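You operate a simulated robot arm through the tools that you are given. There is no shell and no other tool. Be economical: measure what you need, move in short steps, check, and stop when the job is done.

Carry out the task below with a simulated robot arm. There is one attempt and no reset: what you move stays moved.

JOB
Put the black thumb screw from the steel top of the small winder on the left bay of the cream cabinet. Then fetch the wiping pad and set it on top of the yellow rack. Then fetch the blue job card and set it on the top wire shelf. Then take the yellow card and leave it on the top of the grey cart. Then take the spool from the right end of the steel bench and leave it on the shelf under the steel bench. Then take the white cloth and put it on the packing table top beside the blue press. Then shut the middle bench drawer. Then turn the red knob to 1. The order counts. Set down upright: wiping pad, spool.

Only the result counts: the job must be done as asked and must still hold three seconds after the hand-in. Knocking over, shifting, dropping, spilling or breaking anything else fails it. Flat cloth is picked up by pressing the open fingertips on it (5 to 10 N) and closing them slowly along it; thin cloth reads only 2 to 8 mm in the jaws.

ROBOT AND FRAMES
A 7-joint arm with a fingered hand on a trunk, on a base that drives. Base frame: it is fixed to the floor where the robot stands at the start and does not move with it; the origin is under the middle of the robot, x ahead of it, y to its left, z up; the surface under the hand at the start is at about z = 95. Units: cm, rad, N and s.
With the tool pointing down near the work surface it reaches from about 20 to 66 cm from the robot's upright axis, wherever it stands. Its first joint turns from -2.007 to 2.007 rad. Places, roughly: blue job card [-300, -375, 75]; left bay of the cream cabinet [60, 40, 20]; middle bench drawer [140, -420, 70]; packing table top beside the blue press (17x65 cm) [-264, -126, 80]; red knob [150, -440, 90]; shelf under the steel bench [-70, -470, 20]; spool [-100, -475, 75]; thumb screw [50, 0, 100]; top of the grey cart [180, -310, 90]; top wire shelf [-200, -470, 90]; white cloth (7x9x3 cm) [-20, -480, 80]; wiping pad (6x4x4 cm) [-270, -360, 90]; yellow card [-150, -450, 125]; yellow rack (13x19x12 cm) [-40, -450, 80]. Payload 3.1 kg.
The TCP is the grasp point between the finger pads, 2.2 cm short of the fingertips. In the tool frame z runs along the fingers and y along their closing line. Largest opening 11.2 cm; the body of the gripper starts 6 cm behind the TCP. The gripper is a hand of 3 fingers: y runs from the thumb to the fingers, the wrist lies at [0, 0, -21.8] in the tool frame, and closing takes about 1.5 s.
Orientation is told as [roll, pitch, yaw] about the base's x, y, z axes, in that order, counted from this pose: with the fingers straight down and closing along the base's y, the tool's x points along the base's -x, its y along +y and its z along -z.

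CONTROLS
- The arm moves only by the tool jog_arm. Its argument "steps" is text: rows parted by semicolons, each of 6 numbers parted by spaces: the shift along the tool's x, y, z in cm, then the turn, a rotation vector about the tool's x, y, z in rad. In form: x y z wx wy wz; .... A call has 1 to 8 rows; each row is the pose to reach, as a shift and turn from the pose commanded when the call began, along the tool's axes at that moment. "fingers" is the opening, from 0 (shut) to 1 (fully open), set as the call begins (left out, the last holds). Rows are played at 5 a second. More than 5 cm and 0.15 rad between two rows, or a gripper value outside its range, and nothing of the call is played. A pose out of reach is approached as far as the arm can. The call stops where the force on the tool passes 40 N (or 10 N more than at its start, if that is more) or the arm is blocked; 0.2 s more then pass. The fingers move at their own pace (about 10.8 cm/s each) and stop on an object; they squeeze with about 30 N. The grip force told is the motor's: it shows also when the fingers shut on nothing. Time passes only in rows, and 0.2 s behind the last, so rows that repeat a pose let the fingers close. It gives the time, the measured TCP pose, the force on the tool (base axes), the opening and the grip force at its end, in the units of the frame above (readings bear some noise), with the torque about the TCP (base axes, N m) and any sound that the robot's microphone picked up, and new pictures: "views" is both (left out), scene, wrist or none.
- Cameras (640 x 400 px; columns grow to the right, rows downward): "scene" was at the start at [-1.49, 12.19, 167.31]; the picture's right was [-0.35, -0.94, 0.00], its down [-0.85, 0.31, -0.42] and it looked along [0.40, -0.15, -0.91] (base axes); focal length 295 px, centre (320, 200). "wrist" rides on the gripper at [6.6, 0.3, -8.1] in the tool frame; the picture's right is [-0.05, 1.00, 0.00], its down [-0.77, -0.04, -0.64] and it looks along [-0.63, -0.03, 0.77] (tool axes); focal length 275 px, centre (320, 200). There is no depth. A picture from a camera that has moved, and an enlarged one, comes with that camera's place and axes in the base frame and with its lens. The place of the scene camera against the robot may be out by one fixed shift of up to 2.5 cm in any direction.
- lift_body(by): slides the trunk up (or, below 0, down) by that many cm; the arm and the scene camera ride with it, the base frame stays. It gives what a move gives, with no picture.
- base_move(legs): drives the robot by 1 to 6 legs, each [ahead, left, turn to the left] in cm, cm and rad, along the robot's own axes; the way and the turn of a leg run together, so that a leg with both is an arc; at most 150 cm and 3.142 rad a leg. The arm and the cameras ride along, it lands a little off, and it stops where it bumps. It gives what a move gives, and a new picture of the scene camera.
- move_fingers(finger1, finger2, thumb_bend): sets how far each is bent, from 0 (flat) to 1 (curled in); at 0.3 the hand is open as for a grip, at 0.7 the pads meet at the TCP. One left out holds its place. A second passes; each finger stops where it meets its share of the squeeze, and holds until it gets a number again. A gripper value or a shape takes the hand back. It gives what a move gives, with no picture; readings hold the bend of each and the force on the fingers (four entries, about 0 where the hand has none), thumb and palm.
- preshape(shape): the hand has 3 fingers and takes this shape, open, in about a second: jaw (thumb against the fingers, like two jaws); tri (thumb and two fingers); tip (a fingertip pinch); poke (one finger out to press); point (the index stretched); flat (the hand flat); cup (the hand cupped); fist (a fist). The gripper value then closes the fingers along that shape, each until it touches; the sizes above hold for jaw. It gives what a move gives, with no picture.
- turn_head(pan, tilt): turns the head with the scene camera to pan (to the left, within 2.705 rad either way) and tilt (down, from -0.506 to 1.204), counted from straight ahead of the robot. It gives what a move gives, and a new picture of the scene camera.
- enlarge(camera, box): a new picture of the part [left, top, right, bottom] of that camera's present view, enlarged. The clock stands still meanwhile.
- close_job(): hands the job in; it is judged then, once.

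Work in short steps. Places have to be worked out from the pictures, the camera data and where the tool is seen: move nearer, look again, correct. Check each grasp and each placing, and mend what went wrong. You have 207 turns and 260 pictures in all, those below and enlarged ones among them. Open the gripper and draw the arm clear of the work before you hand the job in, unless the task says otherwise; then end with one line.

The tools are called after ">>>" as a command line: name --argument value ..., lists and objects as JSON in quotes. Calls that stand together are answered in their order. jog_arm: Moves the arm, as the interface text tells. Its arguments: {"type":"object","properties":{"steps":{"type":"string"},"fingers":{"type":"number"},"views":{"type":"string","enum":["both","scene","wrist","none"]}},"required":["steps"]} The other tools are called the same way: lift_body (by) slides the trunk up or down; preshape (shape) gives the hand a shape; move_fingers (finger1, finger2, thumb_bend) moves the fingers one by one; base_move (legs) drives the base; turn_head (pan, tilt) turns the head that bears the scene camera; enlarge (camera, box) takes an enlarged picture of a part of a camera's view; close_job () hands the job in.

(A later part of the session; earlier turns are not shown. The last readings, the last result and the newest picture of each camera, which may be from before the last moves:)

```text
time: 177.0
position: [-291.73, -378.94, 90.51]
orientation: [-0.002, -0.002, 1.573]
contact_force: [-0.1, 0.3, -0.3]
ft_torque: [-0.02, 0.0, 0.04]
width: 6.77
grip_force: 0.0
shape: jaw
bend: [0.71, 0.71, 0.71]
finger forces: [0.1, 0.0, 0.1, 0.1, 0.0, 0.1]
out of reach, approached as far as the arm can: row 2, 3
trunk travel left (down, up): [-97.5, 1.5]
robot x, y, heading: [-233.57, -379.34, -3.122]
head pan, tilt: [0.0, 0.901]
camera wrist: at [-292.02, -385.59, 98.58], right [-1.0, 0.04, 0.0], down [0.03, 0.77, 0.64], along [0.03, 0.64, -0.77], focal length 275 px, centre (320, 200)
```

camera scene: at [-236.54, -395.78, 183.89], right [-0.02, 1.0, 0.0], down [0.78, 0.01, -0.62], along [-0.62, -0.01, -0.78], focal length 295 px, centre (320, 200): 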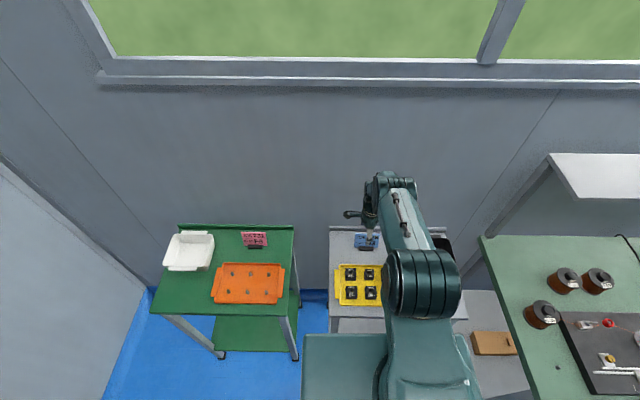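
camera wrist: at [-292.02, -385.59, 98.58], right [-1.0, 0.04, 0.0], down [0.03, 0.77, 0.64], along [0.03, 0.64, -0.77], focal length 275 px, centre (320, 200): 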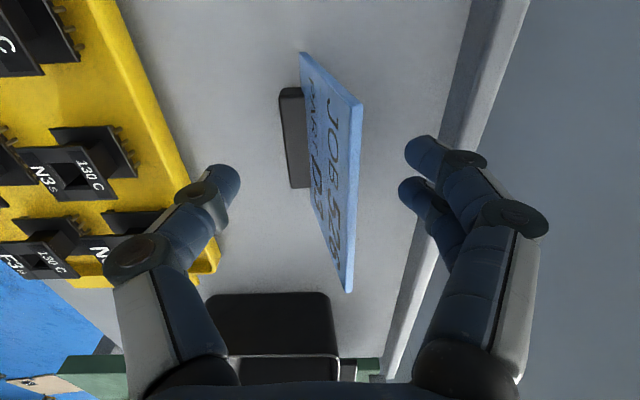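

Close on the card.

>>> jog_arm --steps "0 0 0 0 0 0;0 0 0 0 0 0;0 0 0 0 0 0;0 0 0 0 0 0;0 0 0 0 0 0;0 0 0 0 0 0;0 0 0 0 0 0" --fingers 0 --views "wrist"

```text
time: 178.6
position: [-291.74, -378.83, 90.54]
orientation: [-0.001, -0.002, 1.575]
contact_force: [0.4, -1.1, 0.6]
ft_torque: [0.01, 0.02, 0.02]
width: 0.0
grip_force: 30.4
shape: jaw
bend: [0.7, 0.7, 0.7]
finger forces: [13.3, 13.3, 0.0, 0.0, 26.6, 0.1]
trunk travel left (down, up): [-97.5, 1.5]
robot x, y, heading: [-234.03, -379.34, -3.127]
head pan, tilt: [0.0, 0.901]
camera wrist: at [-292.02, -385.59, 98.59], right [-1.0, 0.04, 0.0], down [0.03, 0.77, 0.64], along [0.03, 0.64, -0.77], focal length 275 px, centre (320, 200)
```

wrist: 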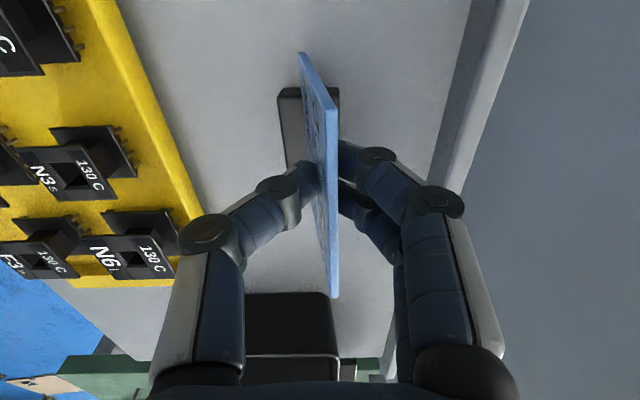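

Gripped with real forces. Lift straight up and see if the foot comes along.

>>> jog_arm --steps "0 0 -1.5 0 0 0;0 0 -4 0 0 0;0 0 -8 0 0 0;0 0 -12 0 0 0;0 0 -12 0 0 0"

```text
time: 179.8
position: [-292.06, -378.95, 102.52]
orientation: [-0.001, -0.001, 1.574]
contact_force: [-0.2, -0.5, -0.1]
ft_torque: [-0.03, 0.04, -0.01]
width: 0.0
grip_force: 30.1
shape: jaw
bend: [0.7, 0.7, 0.71]
finger forces: [13.4, 13.3, 0.0, 0.0, 26.7, 0.0]
trunk travel left (down, up): [-97.5, 1.5]
robot x, y, heading: [-233.87, -379.63, -3.124]
head pan, tilt: [0.0, 0.901]
camera scene: at [-236.57, -395.76, 183.89], right [-0.02, 1.0, 0.0], down [0.78, 0.01, -0.62], along [-0.62, -0.01, -0.78], focal length 295 px, centre (320, 200)
camera wrist: at [-292.22, -385.67, 110.57], right [-1.0, 0.04, 0.0], down [0.03, 0.77, 0.64], along [0.03, 0.64, -0.77], focal length 275 px, centre (320, 200)
```

scene: 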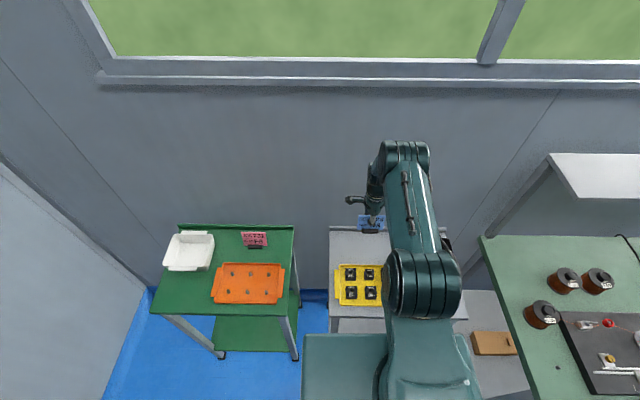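
wrist: 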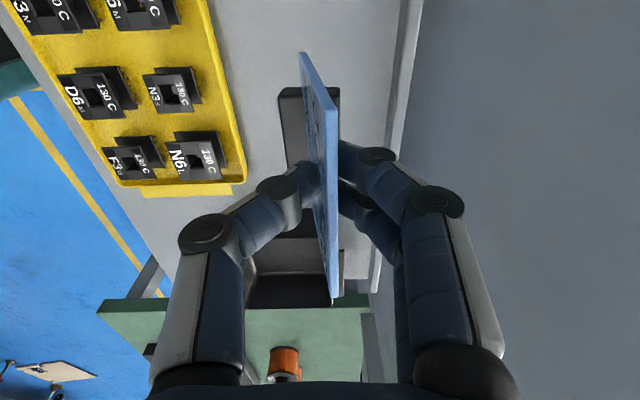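

The foot comes along with the card. Retract the hand, back away and turn to face the wire shelf.

>>> jog_arm --steps "0 -4 -1 0 0 0;0 -8 -2 0 0 0;0 -12 -3 0 0 0;0 -16 -3 0 0 0;0 -20 -3 0 0 0" --views "none"

>>> base_move --legs '[[-30, 0, 0], [0, 0, 1.555]]'

```text
time: 181.0
position: [-271.8, -378.75, 105.8]
orientation: [-0.001, 0.0, 1.574]
contact_force: [0.8, 0.0, -0.3]
ft_torque: [-0.03, 0.0, 0.0]
width: 0.0
grip_force: 30.3
shape: jaw
bend: [0.7, 0.7, 0.71]
finger forces: [13.6, 13.4, 0.1, 0.0, 27.0, 0.0]
trunk travel left (down, up): [-97.5, 1.5]
robot x, y, heading: [-234.21, -379.46, -3.129]
head pan, tilt: [0.0, 0.901]
```

```text
time: 186.9
position: [-204.88, -416.75, 105.73]
orientation: [-0.001, -0.001, 3.14]
contact_force: [-0.1, 0.0, 0.0]
ft_torque: [0.0, 0.0, -0.07]
width: 0.0
grip_force: 30.2
shape: jaw
bend: [0.7, 0.7, 0.71]
finger forces: [13.3, 13.3, 0.0, 0.0, 26.5, 0.1]
trunk travel left (down, up): [-97.5, 1.5]
robot x, y, heading: [-204.13, -378.7, -1.556]
head pan, tilt: [0.0, 0.901]
camera scene: at [-190.08, -381.26, 183.9], right [-1.0, -0.01, 0.0], down [-0.01, 0.78, -0.62], along [0.01, -0.62, -0.78], focal length 295 px, centre (320, 200)
```

scene: 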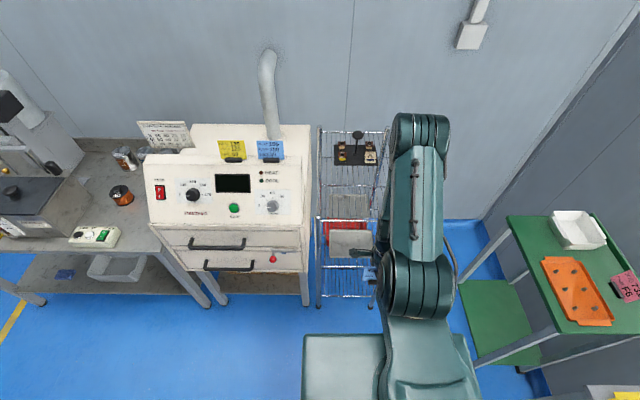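

>>> enlarge --camera "scene" --box '[300, 100, 420, 320]'

>>> jog_arm --steps "0 0 0 0 0 0" --views "wrist"

```text
1.82 times, centred on (360, 210) of scene
camera zoom: at [-190.08, -381.26, 183.9], right [-1.0, -0.01, 0.0], down [-0.01, 0.78, -0.62], along [0.01, -0.62, -0.78], focal length 536 px, centre (247, 182)
```

zoom: 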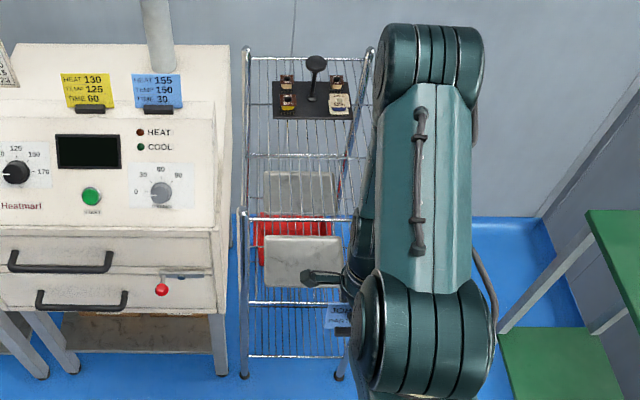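

```text
time: 187.3
position: [-204.92, -416.86, 105.63]
orientation: [0.001, -0.002, 3.139]
contact_force: [-0.8, 0.0, -0.6]
ft_torque: [0.02, 0.03, 0.03]
width: 0.02
grip_force: 30.2
shape: jaw
bend: [0.7, 0.7, 0.71]
finger forces: [13.3, 13.3, 0.0, 0.1, 26.5, 0.1]
trunk travel left (down, up): [-97.5, 1.5]
robot x, y, heading: [-204.19, -379.09, -1.556]
head pan, tilt: [0.0, 0.901]
camera wrist: at [-198.28, -417.24, 113.69], right [-0.05, -1.0, 0.0], down [-0.77, 0.04, 0.64], along [-0.64, 0.03, -0.77], focal length 275 px, centre (320, 200)
```

wrist: 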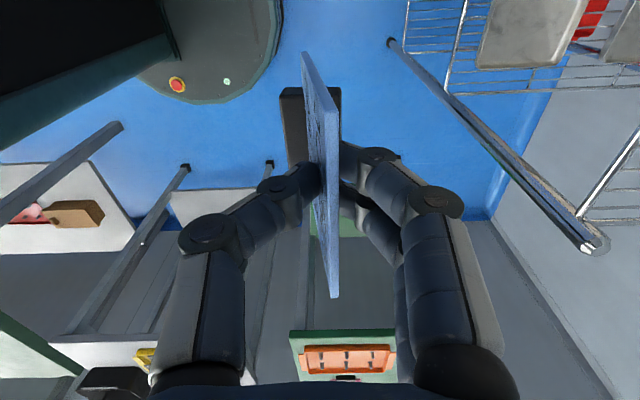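

The free front part of the top wire shelf is around (-206, -459), surface z ≈ 90, the small tray lying further back (y < -474). Drive 25 cm nearer and look with the wrist camera.

>>> base_move --legs '[[25, 0, 0]]'

>>> jog_arm --steps "0 4 0 0 0 0;0 8 0 0 0 0;0 12 0 0 0 0;0 16 0 0 0 0;0 16 0 0 0 0"

>>> enlarge --camera "scene" --box '[300, 120, 460, 280]'

```text
time: 189.1
position: [-204.69, -441.49, 105.81]
orientation: [0.0, -0.001, 3.141]
contact_force: [-0.4, 0.0, -0.1]
ft_torque: [0.02, -0.03, -0.03]
width: 0.02
grip_force: 29.7
shape: jaw
bend: [0.7, 0.7, 0.71]
finger forces: [13.3, 13.3, 0.0, 0.0, 26.5, 0.0]
trunk travel left (down, up): [-97.5, 1.5]
robot x, y, heading: [-203.73, -403.46, -1.558]
head pan, tilt: [0.0, 0.901]
camera scene: at [-189.77, -405.9, 183.9], right [-1.0, -0.01, 0.0], down [-0.01, 0.78, -0.62], along [0.01, -0.62, -0.78], focal length 295 px, centre (320, 200)
```

scene: 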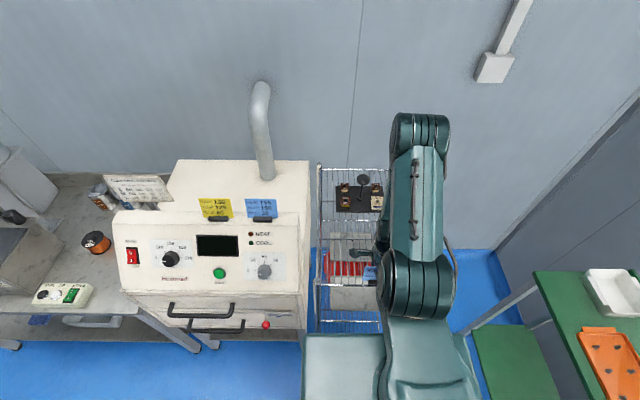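

```text
time: 190.3
position: [-204.88, -457.82, 105.66]
orientation: [-0.002, -0.003, 3.14]
contact_force: [-1.1, -1.5, -0.4]
ft_torque: [-0.02, 0.0, 0.03]
width: 0.0
grip_force: 30.7
shape: jaw
bend: [0.7, 0.7, 0.71]
finger forces: [13.5, 13.4, 0.0, 0.0, 26.9, 0.1]
trunk travel left (down, up): [-97.5, 1.5]
robot x, y, heading: [-203.96, -403.98, -1.558]
head pan, tilt: [0.0, 0.901]
camera scene: at [-189.77, -405.97, 183.9], right [-1.0, -0.01, 0.0], down [-0.01, 0.78, -0.62], along [0.01, -0.62, -0.78], focal length 295 px, centre (320, 200)
camera wrist: at [-198.2, -458.11, 113.71], right [-0.05, -1.0, 0.0], down [-0.77, 0.04, 0.64], along [-0.64, 0.03, -0.77], focal length 275 px, centre (320, 200)
```

scene: 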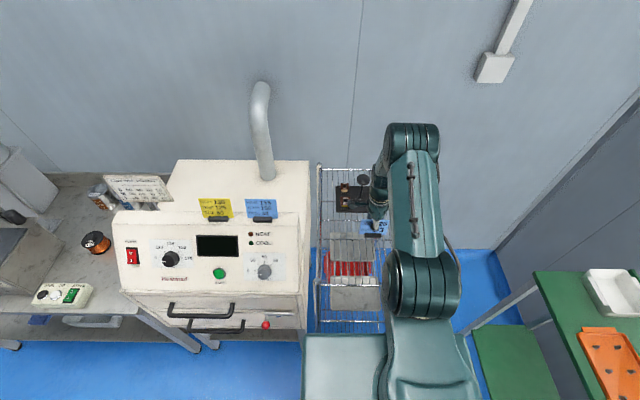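
wrist: 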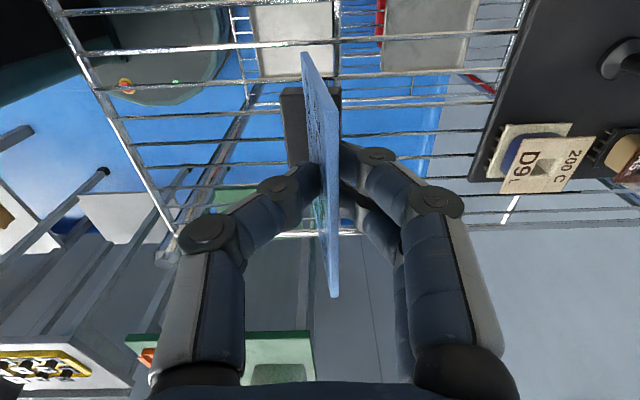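

```text
2.50 times, centred on (380, 200) of scene
camera zoom: at [-189.77, -405.97, 183.9], right [-1.0, -0.01, 0.0], down [-0.01, 0.78, -0.62], along [0.01, -0.62, -0.78], focal length 737 px, centre (170, 200)
```

zoom: 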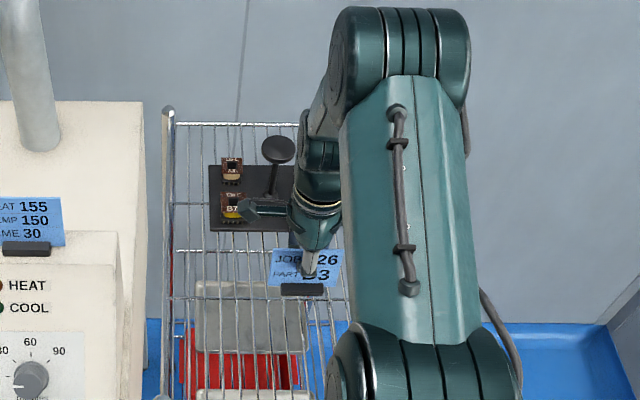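

The card is over free wires between the front rail (y ≈ -440) and the tray (y ≈ -473). Lower gradually until it touches.

>>> jog_arm --steps "0 0 2 0 0 0;0 0 3.5 0 0 0;0 0 4.5 0 0 0;0 0 5.5 0 0 0;0 0 6.2 0 0 0;0 0 6.8 0 0 0;0 0 7.3 0 0 0;0 0 7.8 0 0 0" --views "wrist"

```text
time: 191.6
position: [-204.83, -457.73, 99.83]
orientation: [0.013, -0.002, 3.141]
contact_force: [-0.3, 2.3, 43.6]
ft_torque: [-0.16, 0.02, -0.02]
width: 0.37
grip_force: 30.0
shape: jaw
bend: [0.7, 0.7, 0.76]
finger forces: [17.2, 17.3, 0.0, 0.1, 51.9, 0.0]
trunk travel left (down, up): [-97.5, 1.5]
robot x, y, heading: [-204.15, -403.92, -1.561]
head pan, tilt: [0.0, 0.901]
stopped in row 6: the force on the tool passed its limit at 45 N (the readings are from after the stop); the commanded pose is now the measured one
camera wrist: at [-198.09, -457.98, 107.73], right [-0.05, -1.0, 0.01], down [-0.77, 0.05, 0.64], along [-0.64, 0.02, -0.77], focal length 275 px, centre (320, 200)
```

wrist: 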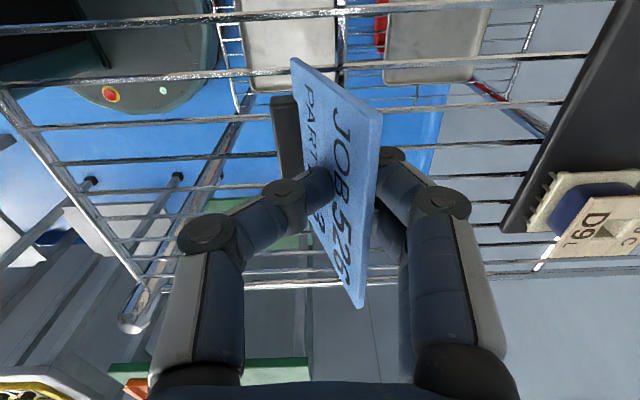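

Contact: the card's foot settled flat on the wires. Ease up 0.5 cm and open.

>>> jog_arm --steps "0 0 -0.3 0 0 0;0 0 -0.5 0 0 0" --views "none"

>>> jog_arm --steps "0 0 0 0 0 0;0 0 0 0 0 0;0 0 0 0 0 0;0 0 0 0 0 0" --fingers 0.5 --views "wrist"

```text
time: 192.2
position: [-204.77, -457.68, 99.82]
orientation: [0.006, -0.003, 3.14]
contact_force: [0.5, -0.4, 18.4]
ft_torque: [-0.2, -0.01, 0.0]
width: 0.31
grip_force: 30.0
shape: jaw
bend: [0.7, 0.7, 0.76]
finger forces: [15.9, 15.8, 0.0, 0.0, 36.6, 0.1]
trunk travel left (down, up): [-97.5, 1.5]
robot x, y, heading: [-203.98, -403.89, -1.557]
head pan, tilt: [0.0, 0.901]
```

```text
time: 193.2
position: [-204.88, -457.8, 99.62]
orientation: [0.003, -0.003, 3.138]
contact_force: [-0.6, 1.0, -0.4]
ft_torque: [-0.01, 0.0, 0.01]
width: 5.53
grip_force: 0.0
shape: jaw
bend: [0.73, 0.73, 0.7]
finger forces: [0.1, 0.1, 0.0, 0.0, 0.0, 0.1]
trunk travel left (down, up): [-97.5, 1.5]
robot x, y, heading: [-203.92, -403.61, -1.559]
head pan, tilt: [0.0, 0.901]
camera wrist: at [-198.09, -458.22, 107.75], right [-0.05, -1.0, 0.0], down [-0.77, 0.04, 0.64], along [-0.64, 0.03, -0.77], focal length 275 px, centre (320, 200)
```

wrist: 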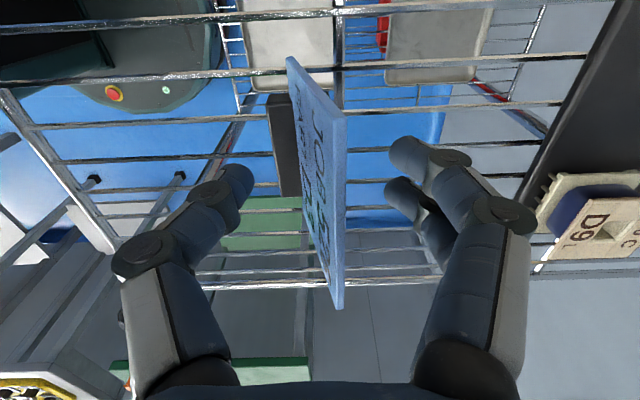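

The card stands by itself. Raise the hand clear.

>>> jog_arm --steps "0 0 -3 0 0 0;0 0 -7 0 0 0;0 0 -11 0 0 0;0 -4 -13 0 0 0;0 -8 -13 0 0 0;0 -12 -13 0 0 0;0 -16 -13 0 0 0" --views "scene"

>>> enlarge --camera "scene" --box '[180, 140, 420, 290]'

```text
time: 194.8
position: [-204.32, -442.13, 112.73]
orientation: [0.003, -0.003, -3.14]
contact_force: [0.4, -0.1, -0.4]
ft_torque: [0.0, 0.05, 0.01]
width: 5.56
grip_force: 0.0
shape: jaw
bend: [0.73, 0.73, 0.7]
finger forces: [0.0, 0.0, 0.0, 0.1, 0.0, 0.0]
out of reach, approached as far as the arm can: row 7
trunk travel left (down, up): [-97.5, 1.5]
robot x, y, heading: [-203.93, -403.78, -1.558]
head pan, tilt: [0.0, 0.901]
camera scene: at [-189.36, -405.83, 183.86], right [-1.0, -0.01, 0.0], down [-0.01, 0.78, -0.62], along [0.01, -0.62, -0.78], focal length 295 px, centre (320, 200)
```

scene: 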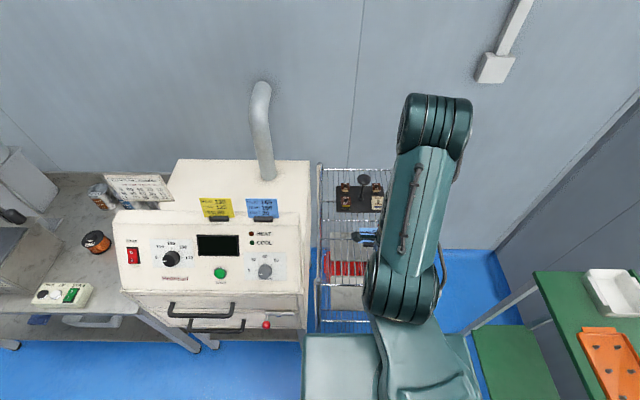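

```text
2.67 times, centred on (300, 215) of scene
camera zoom: at [-189.36, -405.83, 183.86], right [-1.0, -0.01, 0.0], down [-0.01, 0.78, -0.62], along [0.01, -0.62, -0.78], focal length 786 px, centre (373, 160)
```

zoom: 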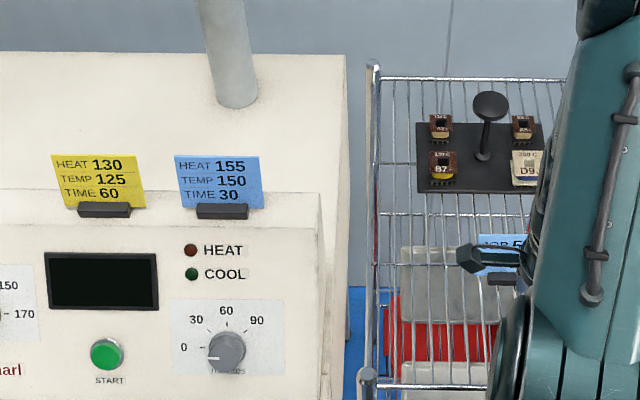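

The blue card stands on the top wire shelf. Next the yellow card (HEAT 130) on the heating machine, at about (-159, -455): back off 12, slide left 45, and look with the wrist camera.

>>> base_move --legs '[[-12, 0, 0], [0, 45, 0]]'

>>> jog_arm --steps "0 0 -4 0 0 0;0 0 -8 0 0 0;0 0 -12 0 0 0;0 0 -16 0 0 0;0 0 -16 0 0 0" --views "both"

```text
time: 198.4
position: [-160.11, -429.65, 112.63]
orientation: [0.005, 0.0, 3.137]
contact_force: [0.8, -0.5, 0.0]
ft_torque: [-0.01, 0.02, -0.03]
width: 5.56
grip_force: 0.1
shape: jaw
bend: [0.73, 0.73, 0.7]
finger forces: [0.0, 0.1, 0.1, 0.0, 0.0, 0.0]
trunk travel left (down, up): [-97.5, 1.5]
robot x, y, heading: [-158.77, -391.0, -1.563]
head pan, tilt: [0.0, 0.901]
camera scene: at [-145.03, -393.25, 183.9], right [-1.0, -0.01, 0.0], down [-0.01, 0.78, -0.62], along [0.01, -0.62, -0.78], focal length 295 px, centre (320, 200)
```

scene: 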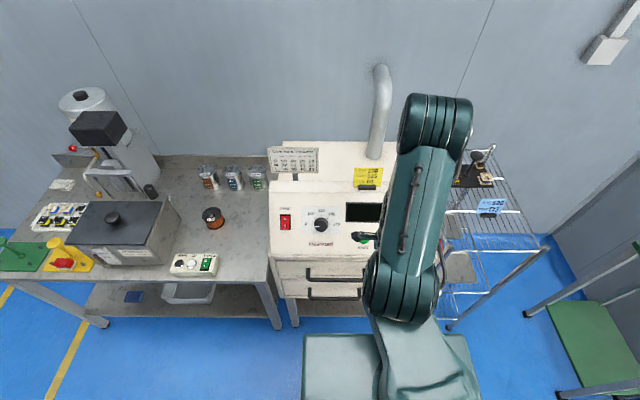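

```text
time: 199.6
position: [-159.96, -429.55, 128.65]
orientation: [0.001, 0.001, 3.138]
contact_force: [0.2, 0.3, 0.1]
ft_torque: [-0.03, 0.01, -0.01]
width: 5.55
grip_force: 0.1
shape: jaw
bend: [0.73, 0.73, 0.7]
finger forces: [0.1, 0.1, 0.0, 0.1, 0.0, 0.0]
trunk travel left (down, up): [-97.5, 1.5]
robot x, y, heading: [-158.92, -390.57, -1.563]
head pan, tilt: [0.0, 0.901]
camera scene: at [-144.94, -393.34, 183.89], right [-1.0, -0.01, 0.0], down [-0.01, 0.78, -0.62], along [0.01, -0.62, -0.78], focal length 295 px, centre (320, 200)
camera wrist: at [-153.38, -429.96, 136.67], right [-0.05, -1.0, 0.0], down [-0.77, 0.04, 0.64], along [-0.64, 0.03, -0.77], focal length 275 px, centre (320, 200)
```

scene: 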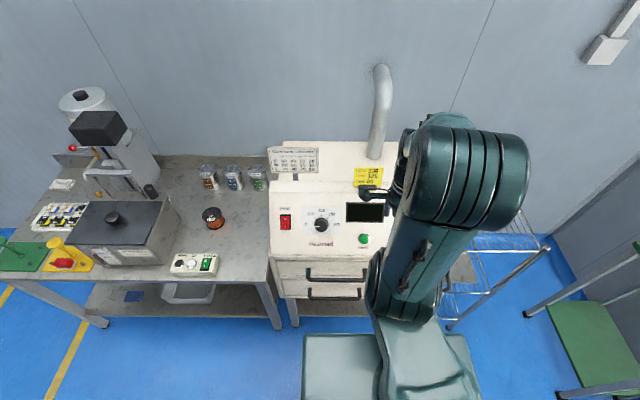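
wrist: 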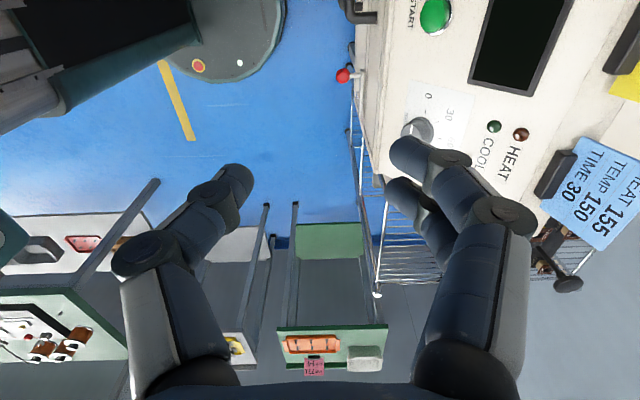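

Drive 12 cm nearer and move the hand over the yellow card's place at z ≈ 131.

>>> base_move --legs '[[12, 0, 0]]'

>>> jog_arm --steps "0 3 -1.5 0 0 0;0 6 -2.5 0 0 0;0.3 9.5 -2.5 0 0 0;0.3 9.5 -2.5 0 0 0" --views "wrist"

```text
time: 200.8
position: [-159.91, -441.08, 128.63]
orientation: [0.003, 0.001, 3.138]
contact_force: [-0.4, 0.2, 0.2]
ft_torque: [-0.01, 0.0, 0.0]
width: 5.55
grip_force: 0.1
shape: jaw
bend: [0.73, 0.73, 0.7]
finger forces: [0.0, 0.0, 0.1, 0.1, 0.0, 0.0]
trunk travel left (down, up): [-97.5, 1.5]
robot x, y, heading: [-158.88, -402.55, -1.556]
head pan, tilt: [0.0, 0.901]
camera scene: at [-144.84, -404.78, 183.9], right [-1.0, -0.01, 0.0], down [-0.01, 0.78, -0.62], along [0.01, -0.62, -0.78], focal length 295 px, centre (320, 200)
```

scene: 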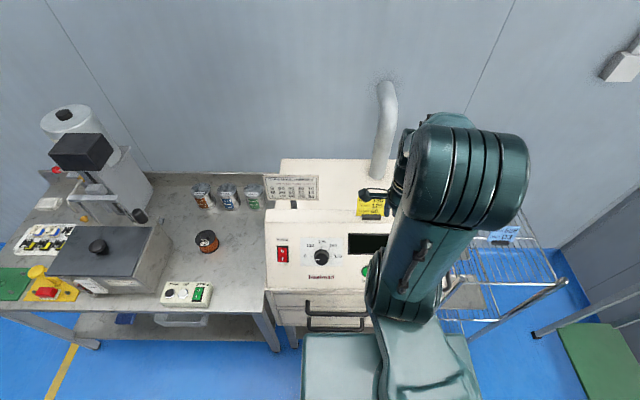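

```text
time: 201.8
position: [-159.58, -450.59, 131.21]
orientation: [0.004, -0.001, 3.14]
contact_force: [0.3, 0.4, 0.4]
ft_torque: [0.03, 0.0, 0.0]
width: 5.56
grip_force: 0.0
shape: jaw
bend: [0.73, 0.73, 0.7]
finger forces: [0.0, 0.1, 0.0, 0.1, 0.0, 0.0]
trunk travel left (down, up): [-97.5, 1.5]
robot x, y, heading: [-159.13, -402.4, -1.56]
head pan, tilt: [0.0, 0.901]
camera wrist: at [-152.96, -450.93, 139.28], right [-0.05, -1.0, 0.0], down [-0.77, 0.04, 0.64], along [-0.64, 0.03, -0.77], focal length 275 px, centre (320, 200)
```

wrist: 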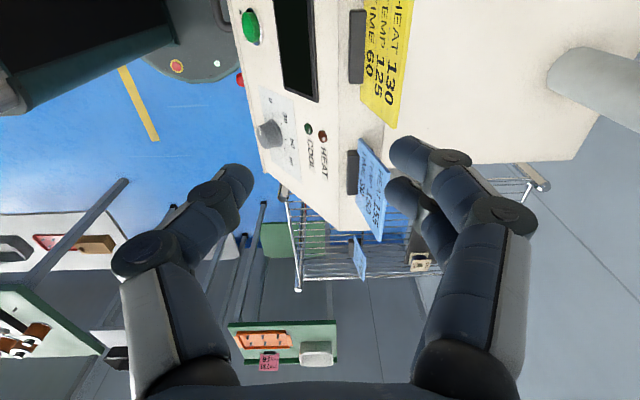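

Yellow card: foot top z ≈ 111.6, card centre (-158.2, -456), top edge z ≈ 118.7. Move above it, then down in steps.

>>> jog_arm --steps "0.7 3 0 0 0 0;1.4 5.5 0 0 0 0;1.4 5.5 4 0 0 0;1.4 5.5 8 0 0 0;1.4 5.5 10 0 0 0;1.4 5.5 10 0 0 0" --views "wrist"

```text
time: 203.2
position: [-158.14, -456.22, 121.17]
orientation: [0.002, 0.002, 3.138]
contact_force: [-0.3, 0.3, 0.2]
ft_torque: [0.01, 0.01, -0.02]
width: 5.58
grip_force: 0.1
shape: jaw
bend: [0.73, 0.73, 0.7]
finger forces: [0.0, 0.0, 0.0, 0.0, 0.0, 0.0]
trunk travel left (down, up): [-97.5, 1.5]
robot x, y, heading: [-158.88, -402.6, -1.558]
head pan, tilt: [0.0, 0.901]
camera wrist: at [-151.47, -456.59, 129.25], right [-0.05, -1.0, 0.0], down [-0.77, 0.04, 0.64], along [-0.64, 0.03, -0.77], focal length 275 px, centre (320, 200)
```

wrist: 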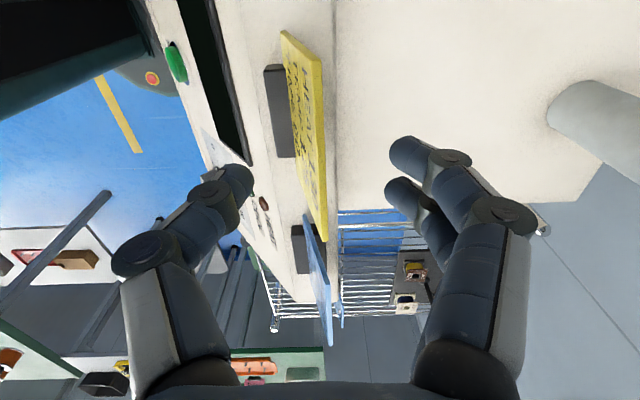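

Card lies centred between the fingers. Lower 4.5 cm and close.

>>> jog_arm --steps "0 0 2 0 0 0;0 0 3.5 0 0 0;0 0 4.5 0 0 0;0 0 4.5 0 0 0" --views "wrist"

```text
time: 204.2
position: [-158.38, -456.18, 116.62]
orientation: [0.004, 0.0, 3.138]
contact_force: [0.6, -0.9, 0.5]
ft_torque: [0.01, 0.0, -0.04]
width: 5.57
grip_force: 0.0
shape: jaw
bend: [0.73, 0.73, 0.7]
finger forces: [0.0, 0.0, 0.0, 0.0, 0.0, 0.0]
trunk travel left (down, up): [-97.5, 1.5]
robot x, y, heading: [-158.97, -402.37, -1.558]
head pan, tilt: [0.0, 0.901]
camera wrist: at [-151.64, -456.66, 124.7], right [-0.05, -1.0, 0.0], down [-0.77, 0.04, 0.64], along [-0.64, 0.03, -0.77], focal length 275 px, centre (320, 200)
```

wrist: 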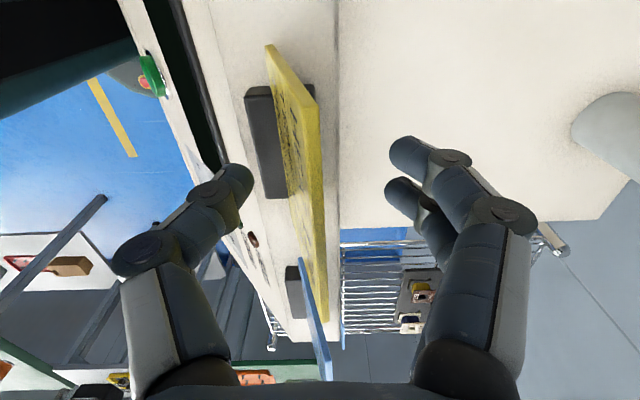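

>>> jog_arm --steps "0 0 0 0 0 0;0 0 0 0 0 0;0 0 0 0 0 0;0 0 0 0 0 0;0 0 0 0 0 0;0 0 0 0 0 0" --fingers 0 --views "wrist"

```text
time: 205.6
position: [-158.28, -456.34, 116.73]
orientation: [0.005, 0.0, 3.139]
contact_force: [-0.3, 0.2, -0.1]
ft_torque: [-0.01, -0.03, -0.05]
width: 0.01
grip_force: 29.8
shape: jaw
bend: [0.7, 0.7, 0.71]
finger forces: [13.2, 13.3, 0.0, 0.0, 26.6, 0.1]
trunk travel left (down, up): [-97.5, 1.5]
robot x, y, heading: [-158.81, -402.39, -1.563]
head pan, tilt: [0.0, 0.901]
camera wrist: at [-151.63, -456.67, 124.72], right [-0.05, -1.0, 0.0], down [-0.77, 0.04, 0.64], along [-0.64, 0.03, -0.77], focal length 275 px, centre (320, 200)
```

wrist: 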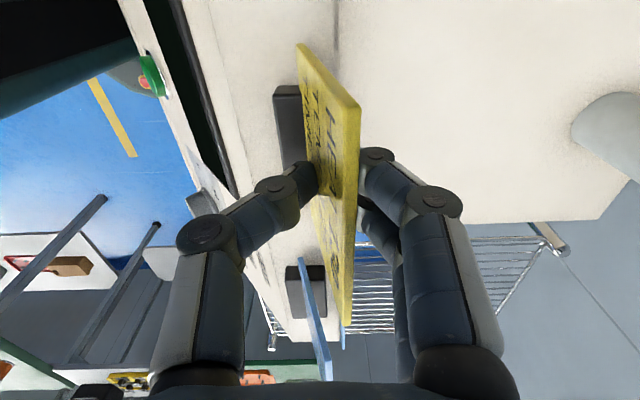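

Gripped; the blue neighbour is untouched. Lift straight up, then retract.

>>> jog_arm --steps "0 0 -2 0 0 0;0 0 -5 0 0 0;0 0 -9 0 0 0;0 0 -13 0 0 0;0 -4 -14 0 0 0;0 -8 -14 0 0 0;0 -12 -14 0 0 0;0 -15 -14 0 0 0" --views "both"

```text
time: 207.4
position: [-158.18, -440.92, 130.69]
orientation: [0.004, 0.0, 3.137]
contact_force: [0.7, -0.5, -1.0]
ft_torque: [-0.02, 0.02, -0.05]
width: 0.01
grip_force: 30.2
shape: jaw
bend: [0.7, 0.7, 0.71]
finger forces: [13.5, 13.5, 0.0, 0.0, 27.0, 0.0]
trunk travel left (down, up): [-97.5, 1.5]
robot x, y, heading: [-158.72, -402.25, -1.557]
head pan, tilt: [0.0, 0.901]
camera scene: at [-144.84, -404.68, 183.9], right [-1.0, -0.01, 0.0], down [-0.01, 0.78, -0.62], along [0.01, -0.62, -0.78], focal length 295 px, centre (320, 200)
camera wrist: at [-151.44, -441.37, 138.84], right [-0.05, -1.0, 0.0], down [-0.77, 0.04, 0.64], along [-0.64, 0.03, -0.77], focal length 275 px, centre (320, 200)
```

scene: 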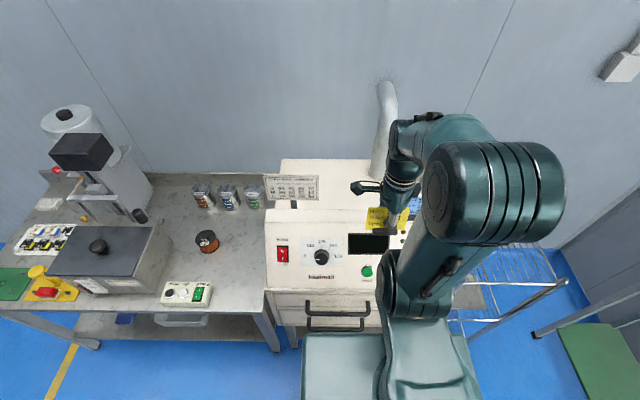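
wrist: 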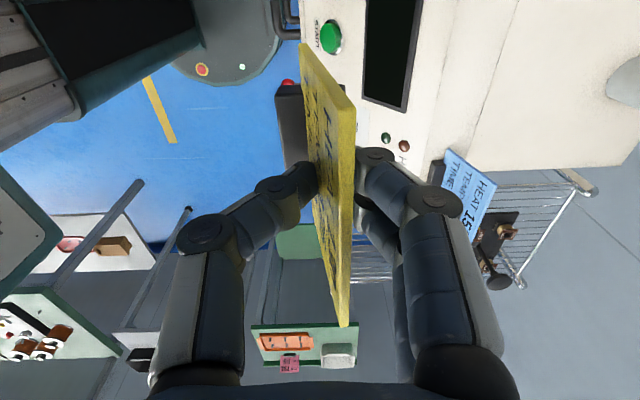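

Card held. Back off, turn to +x and look for the grey cart.

>>> base_move --legs '[[-42, 0, 0], [0, 0, 1.557], [100, 0, 0]]'

>>> turn_head --pan 0 --tilt 0.5

```text
time: 218.4
position: [-21.29, -368.07, 130.77]
orientation: [0.003, -0.001, -1.641]
contact_force: [0.2, 0.1, -0.2]
ft_torque: [-0.03, -0.01, -0.04]
width: 0.0
grip_force: 30.1
shape: jaw
bend: [0.7, 0.7, 0.71]
finger forces: [13.3, 13.3, 0.0, 0.0, 26.3, 0.1]
trunk travel left (down, up): [-97.5, 1.5]
robot x, y, heading: [-59.92, -366.19, -0.052]
head pan, tilt: [0.0, 0.901]
camera scene: at [-58.71, -352.09, 183.89], right [-0.06, -1.0, 0.0], down [-0.78, 0.04, -0.62], along [0.62, -0.03, -0.78], focal length 295 px, centre (320, 200)
```

scene: 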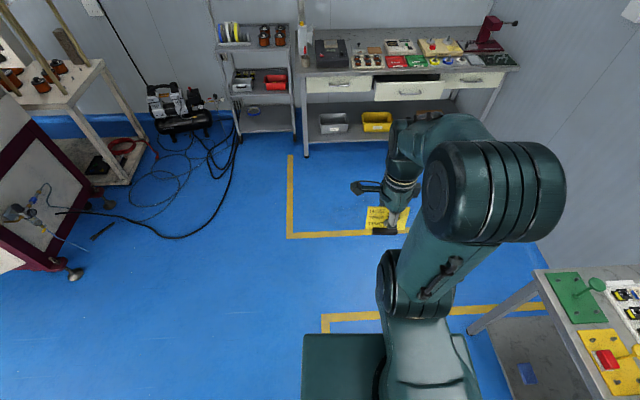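

```text
time: 219.3
position: [-21.21, -368.01, 130.77]
orientation: [0.002, 0.001, -1.641]
contact_force: [0.7, -0.4, -0.4]
ft_torque: [0.02, -0.01, -0.01]
width: 0.01
grip_force: 29.7
shape: jaw
bend: [0.7, 0.7, 0.71]
finger forces: [13.3, 13.4, 0.0, 0.0, 26.4, 0.0]
trunk travel left (down, up): [-97.5, 1.5]
robot x, y, heading: [-59.94, -366.21, -0.054]
head pan, tilt: [0.0, 0.499]
camera scene: at [-57.12, -352.18, 187.27], right [-0.06, -1.0, 0.0], down [-0.48, 0.03, -0.88], along [0.88, -0.05, -0.48], focal length 295 px, centre (320, 200)
```

scene: 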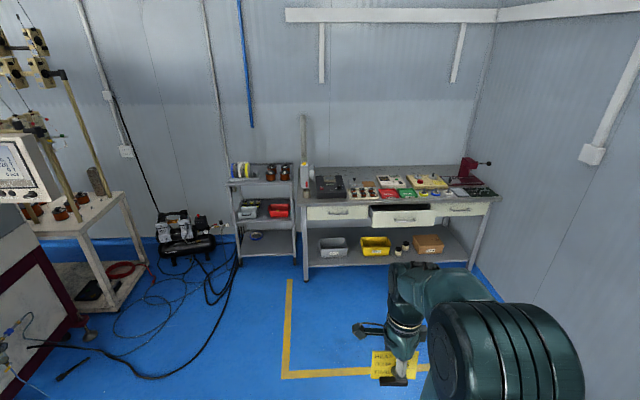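

>>> enlarge --camera "scene" --box '[220, 140, 500, 280]'

```text
2.29 times, centred on (360, 210) of scene
camera zoom: at [-57.12, -352.18, 187.27], right [-0.06, -1.0, 0.0], down [-0.48, 0.03, -0.88], along [0.88, -0.05, -0.48], focal length 674 px, centre (229, 177)
```

zoom: 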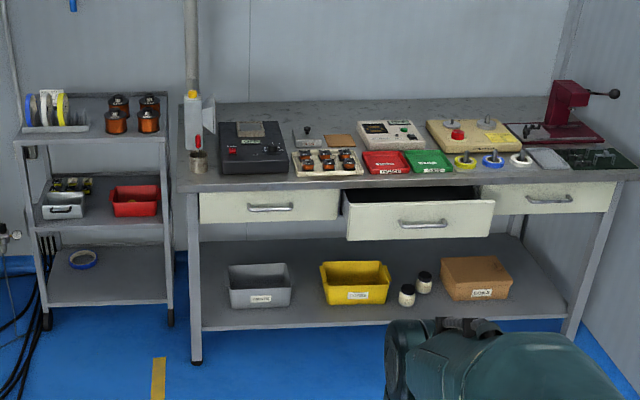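

The grey cart (tape rack and four spools on its top) stands at x ≈ 150…, y ≈ -292…-343. I drive in front of it, keeping clear of the floor cables (y > -280).

>>> base_move --legs '[[0, 0, 0.053], [138, 38, 0]]'

>>> turn_head --pan 0.1 --tilt 0.8

```text
time: 226.8
position: [116.36, -328.04, 130.72]
orientation: [0.003, 0.001, -1.58]
contact_force: [-0.3, -0.3, 0.4]
ft_torque: [0.0, 0.04, 0.01]
width: 0.0
grip_force: 30.0
shape: jaw
bend: [0.7, 0.7, 0.71]
finger forces: [13.2, 13.3, 0.1, 0.0, 26.3, 0.0]
trunk travel left (down, up): [-97.5, 1.5]
robot x, y, heading: [78.12, -329.06, 0.006]
head pan, tilt: [0.0, 0.499]
camera scene: at [79.51, -314.3, 187.28], right [0.0, -1.0, 0.0], down [-0.48, 0.0, -0.88], along [0.88, 0.0, -0.48], focal length 295 px, centre (320, 200)
```

scene: 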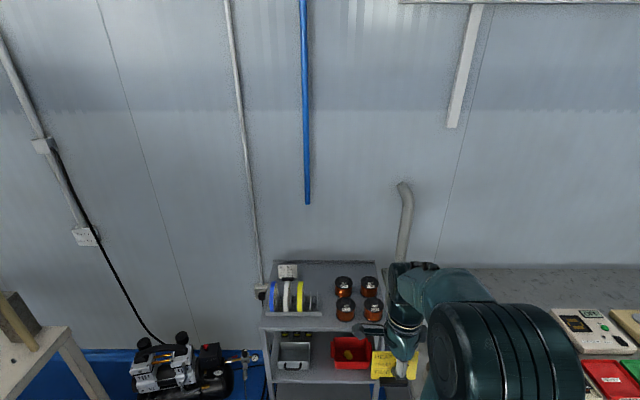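

```text
time: 227.6
position: [116.36, -328.0, 130.69]
orientation: [0.002, 0.001, -1.578]
contact_force: [-0.7, -0.2, -0.1]
ft_torque: [0.01, 0.01, 0.03]
width: 0.0
grip_force: 29.9
shape: jaw
bend: [0.7, 0.7, 0.71]
finger forces: [13.3, 13.3, 0.0, 0.0, 26.4, 0.1]
trunk travel left (down, up): [-97.5, 1.5]
robot x, y, heading: [78.0, -328.49, 0.005]
head pan, tilt: [0.099, 0.799]
camera scene: at [78.49, -313.5, 184.69], right [0.1, -0.99, 0.0], down [-0.71, -0.07, -0.7], along [0.69, 0.07, -0.72], focal length 295 px, centre (320, 200)
```

scene: 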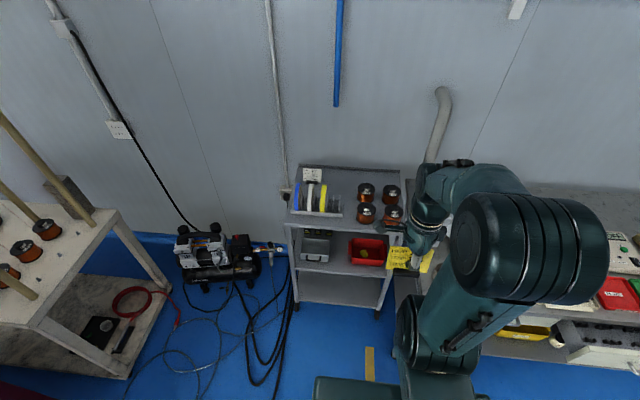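

>>> enlarge --camera "scene" --box '[270, 150, 430, 250]'

```text
4.00 times, centred on (350, 200) of scene
camera zoom: at [78.49, -313.5, 184.69], right [0.1, -0.99, 0.0], down [-0.71, -0.07, -0.7], along [0.69, 0.07, -0.72], focal length 1179 px, centre (200, 200)
```

zoom: 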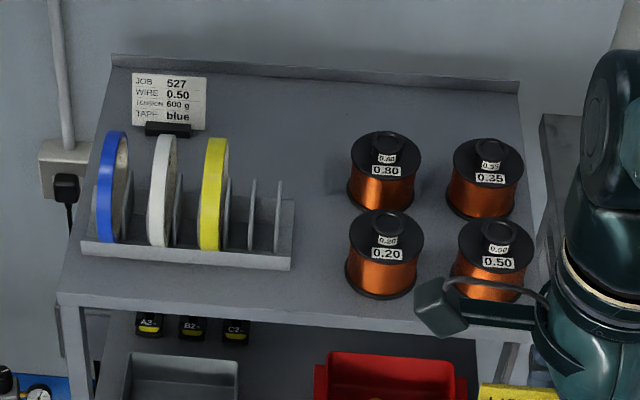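

Free spot at the back middle of the cart top, about (181, -313), between the white job card and the spools. Drive nearer (x ≈ 122) with the hand still high, and lower the trunk 12.

>>> base_move --legs '[[44, 8, 0]]'

>>> lift_body --by -12

>>> jog_arm --steps "2 4 0 0 0 0;4 8 0 0 0 0;6 12 0 0 0 0;7 16 0 0 0 0;7 20 0 0 0 0;7 20 0 0 0 0"

```text
time: 230.3
position: [159.38, -319.51, 130.6]
orientation: [0.005, 0.0, -1.577]
contact_force: [0.0, 0.0, -0.2]
ft_torque: [0.02, 0.01, -0.03]
width: 0.0
grip_force: 29.8
shape: jaw
bend: [0.7, 0.7, 0.71]
finger forces: [13.3, 13.2, 0.0, 0.0, 26.5, 0.0]
trunk travel left (down, up): [-97.5, 1.5]
robot x, y, heading: [121.09, -320.2, 0.006]
head pan, tilt: [0.099, 0.799]
camera scene: at [121.42, -305.12, 184.69], right [0.11, -0.99, 0.0], down [-0.71, -0.08, -0.7], along [0.69, 0.08, -0.72], focal length 295 px, centre (320, 200)
```

scene: 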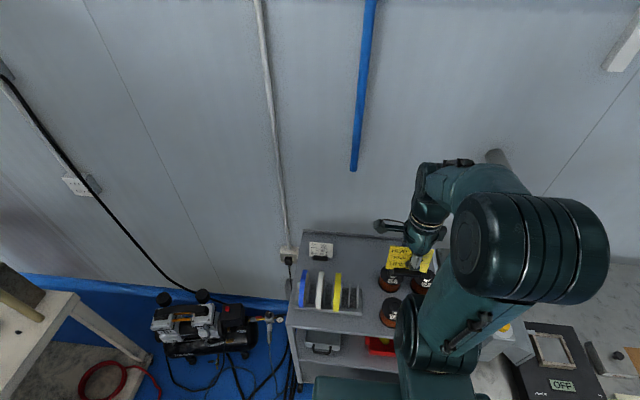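

```text
time: 231.8
position: [159.54, -319.43, 118.67]
orientation: [0.003, 0.001, -1.575]
contact_force: [0.5, -0.7, 0.5]
ft_torque: [-0.01, 0.05, -0.02]
width: 0.0
grip_force: 29.8
shape: jaw
bend: [0.7, 0.7, 0.71]
finger forces: [13.4, 13.3, 0.0, 0.1, 26.5, 0.0]
trunk travel left (down, up): [-85.5, 13.5]
robot x, y, heading: [120.84, -320.28, 0.008]
head pan, tilt: [0.099, 0.799]
```

```text
time: 233.2
position: [179.42, -312.31, 118.87]
orientation: [0.004, -0.003, -1.576]
contact_force: [0.3, -0.4, -0.3]
ft_torque: [-0.01, 0.01, 0.01]
width: 0.0
grip_force: 30.5
shape: jaw
bend: [0.7, 0.7, 0.71]
finger forces: [13.4, 13.3, 0.0, 0.0, 26.7, 0.0]
trunk travel left (down, up): [-85.5, 13.5]
robot x, y, heading: [120.94, -320.18, 0.01]
head pan, tilt: [0.099, 0.799]
camera scene: at [121.4, -305.08, 172.68], right [0.11, -0.99, 0.0], down [-0.71, -0.08, -0.7], along [0.69, 0.07, -0.72], focal length 295 px, centre (320, 200)
camera wrist: at [179.86, -305.71, 127.02], right [1.0, -0.05, 0.0], down [-0.04, -0.77, 0.64], along [-0.03, -0.64, -0.77], focal length 275 px, centre (320, 200)
```

scene: 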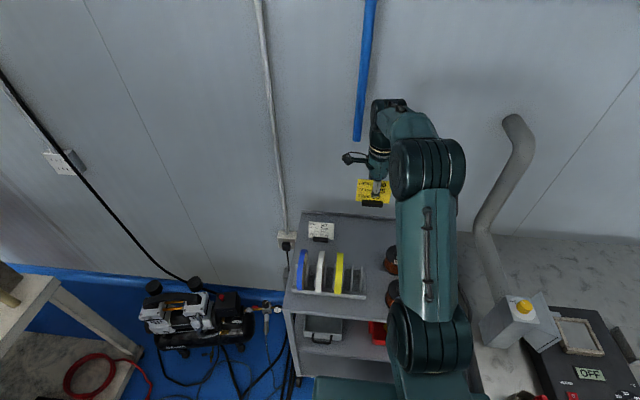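
wrist: 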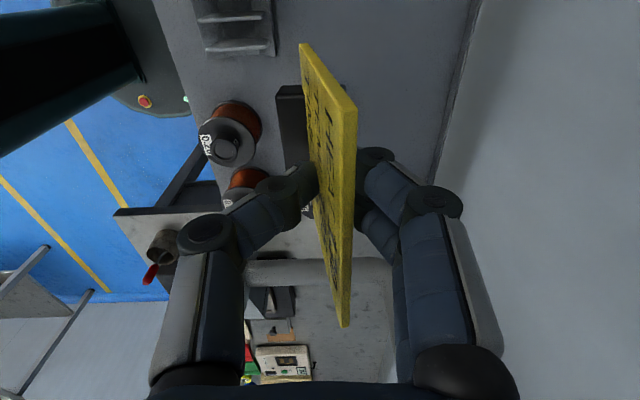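

Clear all round. Shift 2 cm further back, then descend 21 cm.

>>> jog_arm --steps "-0.5 2 3 0 0 0;-0.5 2 7 0 0 0;-0.5 2 11 0 0 0;-0.5 2 15 0 0 0;-0.5 2 18 0 0 0;-0.5 2 21 0 0 0;-0.5 2 21 0 0 0" --views "both"

```text
time: 234.8
position: [181.59, -313.15, 97.81]
orientation: [0.004, 0.0, -1.577]
contact_force: [0.3, -0.4, -0.6]
ft_torque: [0.01, 0.02, 0.0]
width: 0.01
grip_force: 29.5
shape: jaw
bend: [0.7, 0.7, 0.71]
finger forces: [13.6, 13.5, 0.0, 0.0, 27.0, 0.0]
trunk travel left (down, up): [-85.5, 13.5]
robot x, y, heading: [120.7, -320.29, 0.005]
head pan, tilt: [0.099, 0.799]
camera scene: at [121.48, -305.1, 172.69], right [0.11, -0.99, 0.0], down [-0.71, -0.08, -0.7], along [0.69, 0.08, -0.72], focal length 295 px, centre (320, 200)
camera wrist: at [181.9, -306.55, 105.86], right [1.0, -0.05, 0.0], down [-0.04, -0.77, 0.64], along [-0.03, -0.64, -0.77], focal length 275 px, centre (320, 200)
```

scene: 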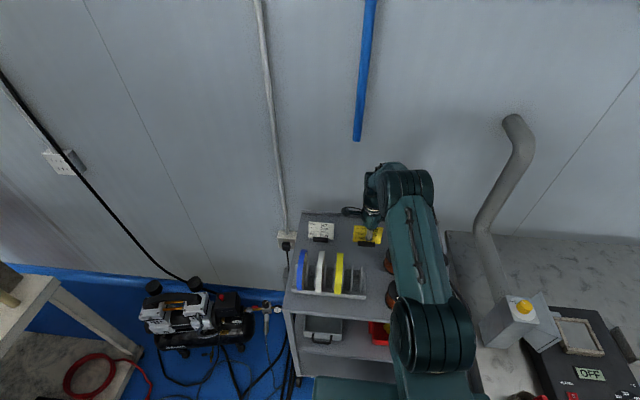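
wrist: 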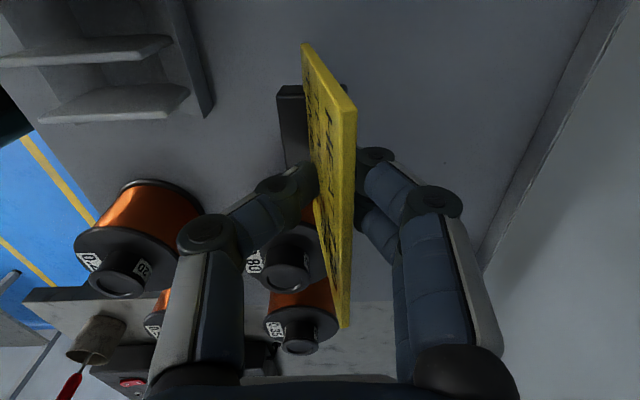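

Clear below. Lower in fine steps until contact.

>>> jog_arm --steps "0 0 2 0 0 0;0 0 3.2 0 0 0;0 0 4.2 0 0 0;0 0 5 0 0 0;0 0 5.7 0 0 0;0 0 6.3 0 0 0;0 0 6.9 0 0 0;0 0 7.5 0 0 0" --views "wrist"

```text
time: 236.6
position: [181.57, -313.06, 90.5]
orientation: [0.01, 0.0, -1.577]
contact_force: [3.4, 0.8, 19.9]
ft_torque: [-0.01, -0.1, -0.01]
width: 0.02
grip_force: 30.1
shape: jaw
bend: [0.7, 0.7, 0.72]
finger forces: [16.0, 16.0, 0.0, 0.0, 34.0, 0.0]
trunk travel left (down, up): [-85.5, 13.5]
robot x, y, heading: [120.67, -320.26, 0.01]
head pan, tilt: [0.099, 0.799]
camera wrist: at [181.9, -306.57, 98.55], right [1.0, -0.05, 0.01], down [-0.05, -0.77, 0.64], along [-0.02, -0.63, -0.77], focal length 275 px, centre (320, 200)
```

wrist: 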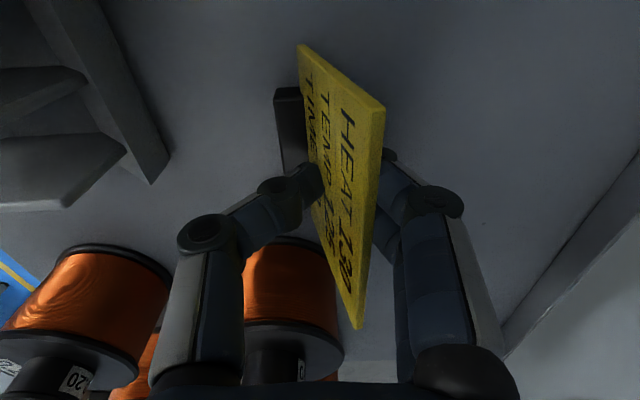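

On the surface, leaning back to its foot's natural angle. Ease up and open.

>>> jog_arm --steps "0 0 -0.3 0 0 0;0 0 -0.3 0 0 0" --views "none"

>>> jog_arm --steps "0 0 0 0 0 0;0 0 0 0 0 0;0 0 0 0 0 0;0 0 0 0 0 0" --fingers 0.5 --views "wrist"

```text
time: 237.2
position: [181.51, -313.19, 90.48]
orientation: [0.004, 0.0, -1.576]
contact_force: [3.9, 0.7, 10.8]
ft_torque: [0.01, -0.07, 0.05]
width: 0.01
grip_force: 29.6
shape: jaw
bend: [0.7, 0.7, 0.72]
finger forces: [16.0, 15.8, 0.0, 0.0, 31.4, 0.0]
trunk travel left (down, up): [-85.5, 13.5]
robot x, y, heading: [120.75, -320.45, 0.009]
head pan, tilt: [0.099, 0.799]
```

```text
time: 238.2
position: [181.54, -313.09, 90.48]
orientation: [0.003, 0.001, -1.578]
contact_force: [-0.1, -0.6, 0.2]
ft_torque: [-0.01, 0.01, -0.03]
width: 5.53
grip_force: 0.1
shape: jaw
bend: [0.73, 0.73, 0.7]
finger forces: [0.1, 0.0, 0.0, 0.0, 0.0, 0.0]
trunk travel left (down, up): [-85.5, 13.5]
robot x, y, heading: [120.78, -320.28, 0.007]
head pan, tilt: [0.099, 0.799]
camera wrist: at [181.93, -306.58, 98.53], right [1.0, -0.05, 0.0], down [-0.04, -0.77, 0.64], along [-0.03, -0.64, -0.77], focal length 275 px, centre (320, 200)
```

wrist: 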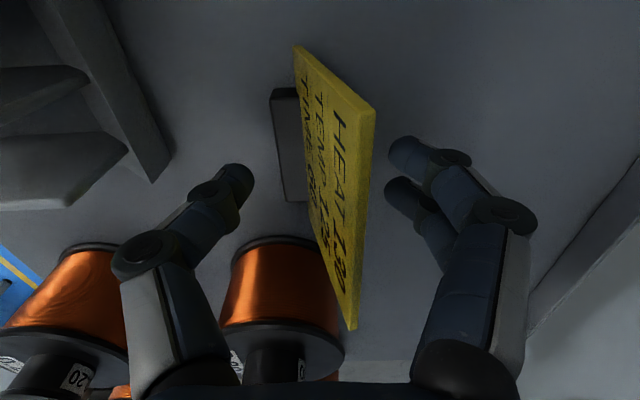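

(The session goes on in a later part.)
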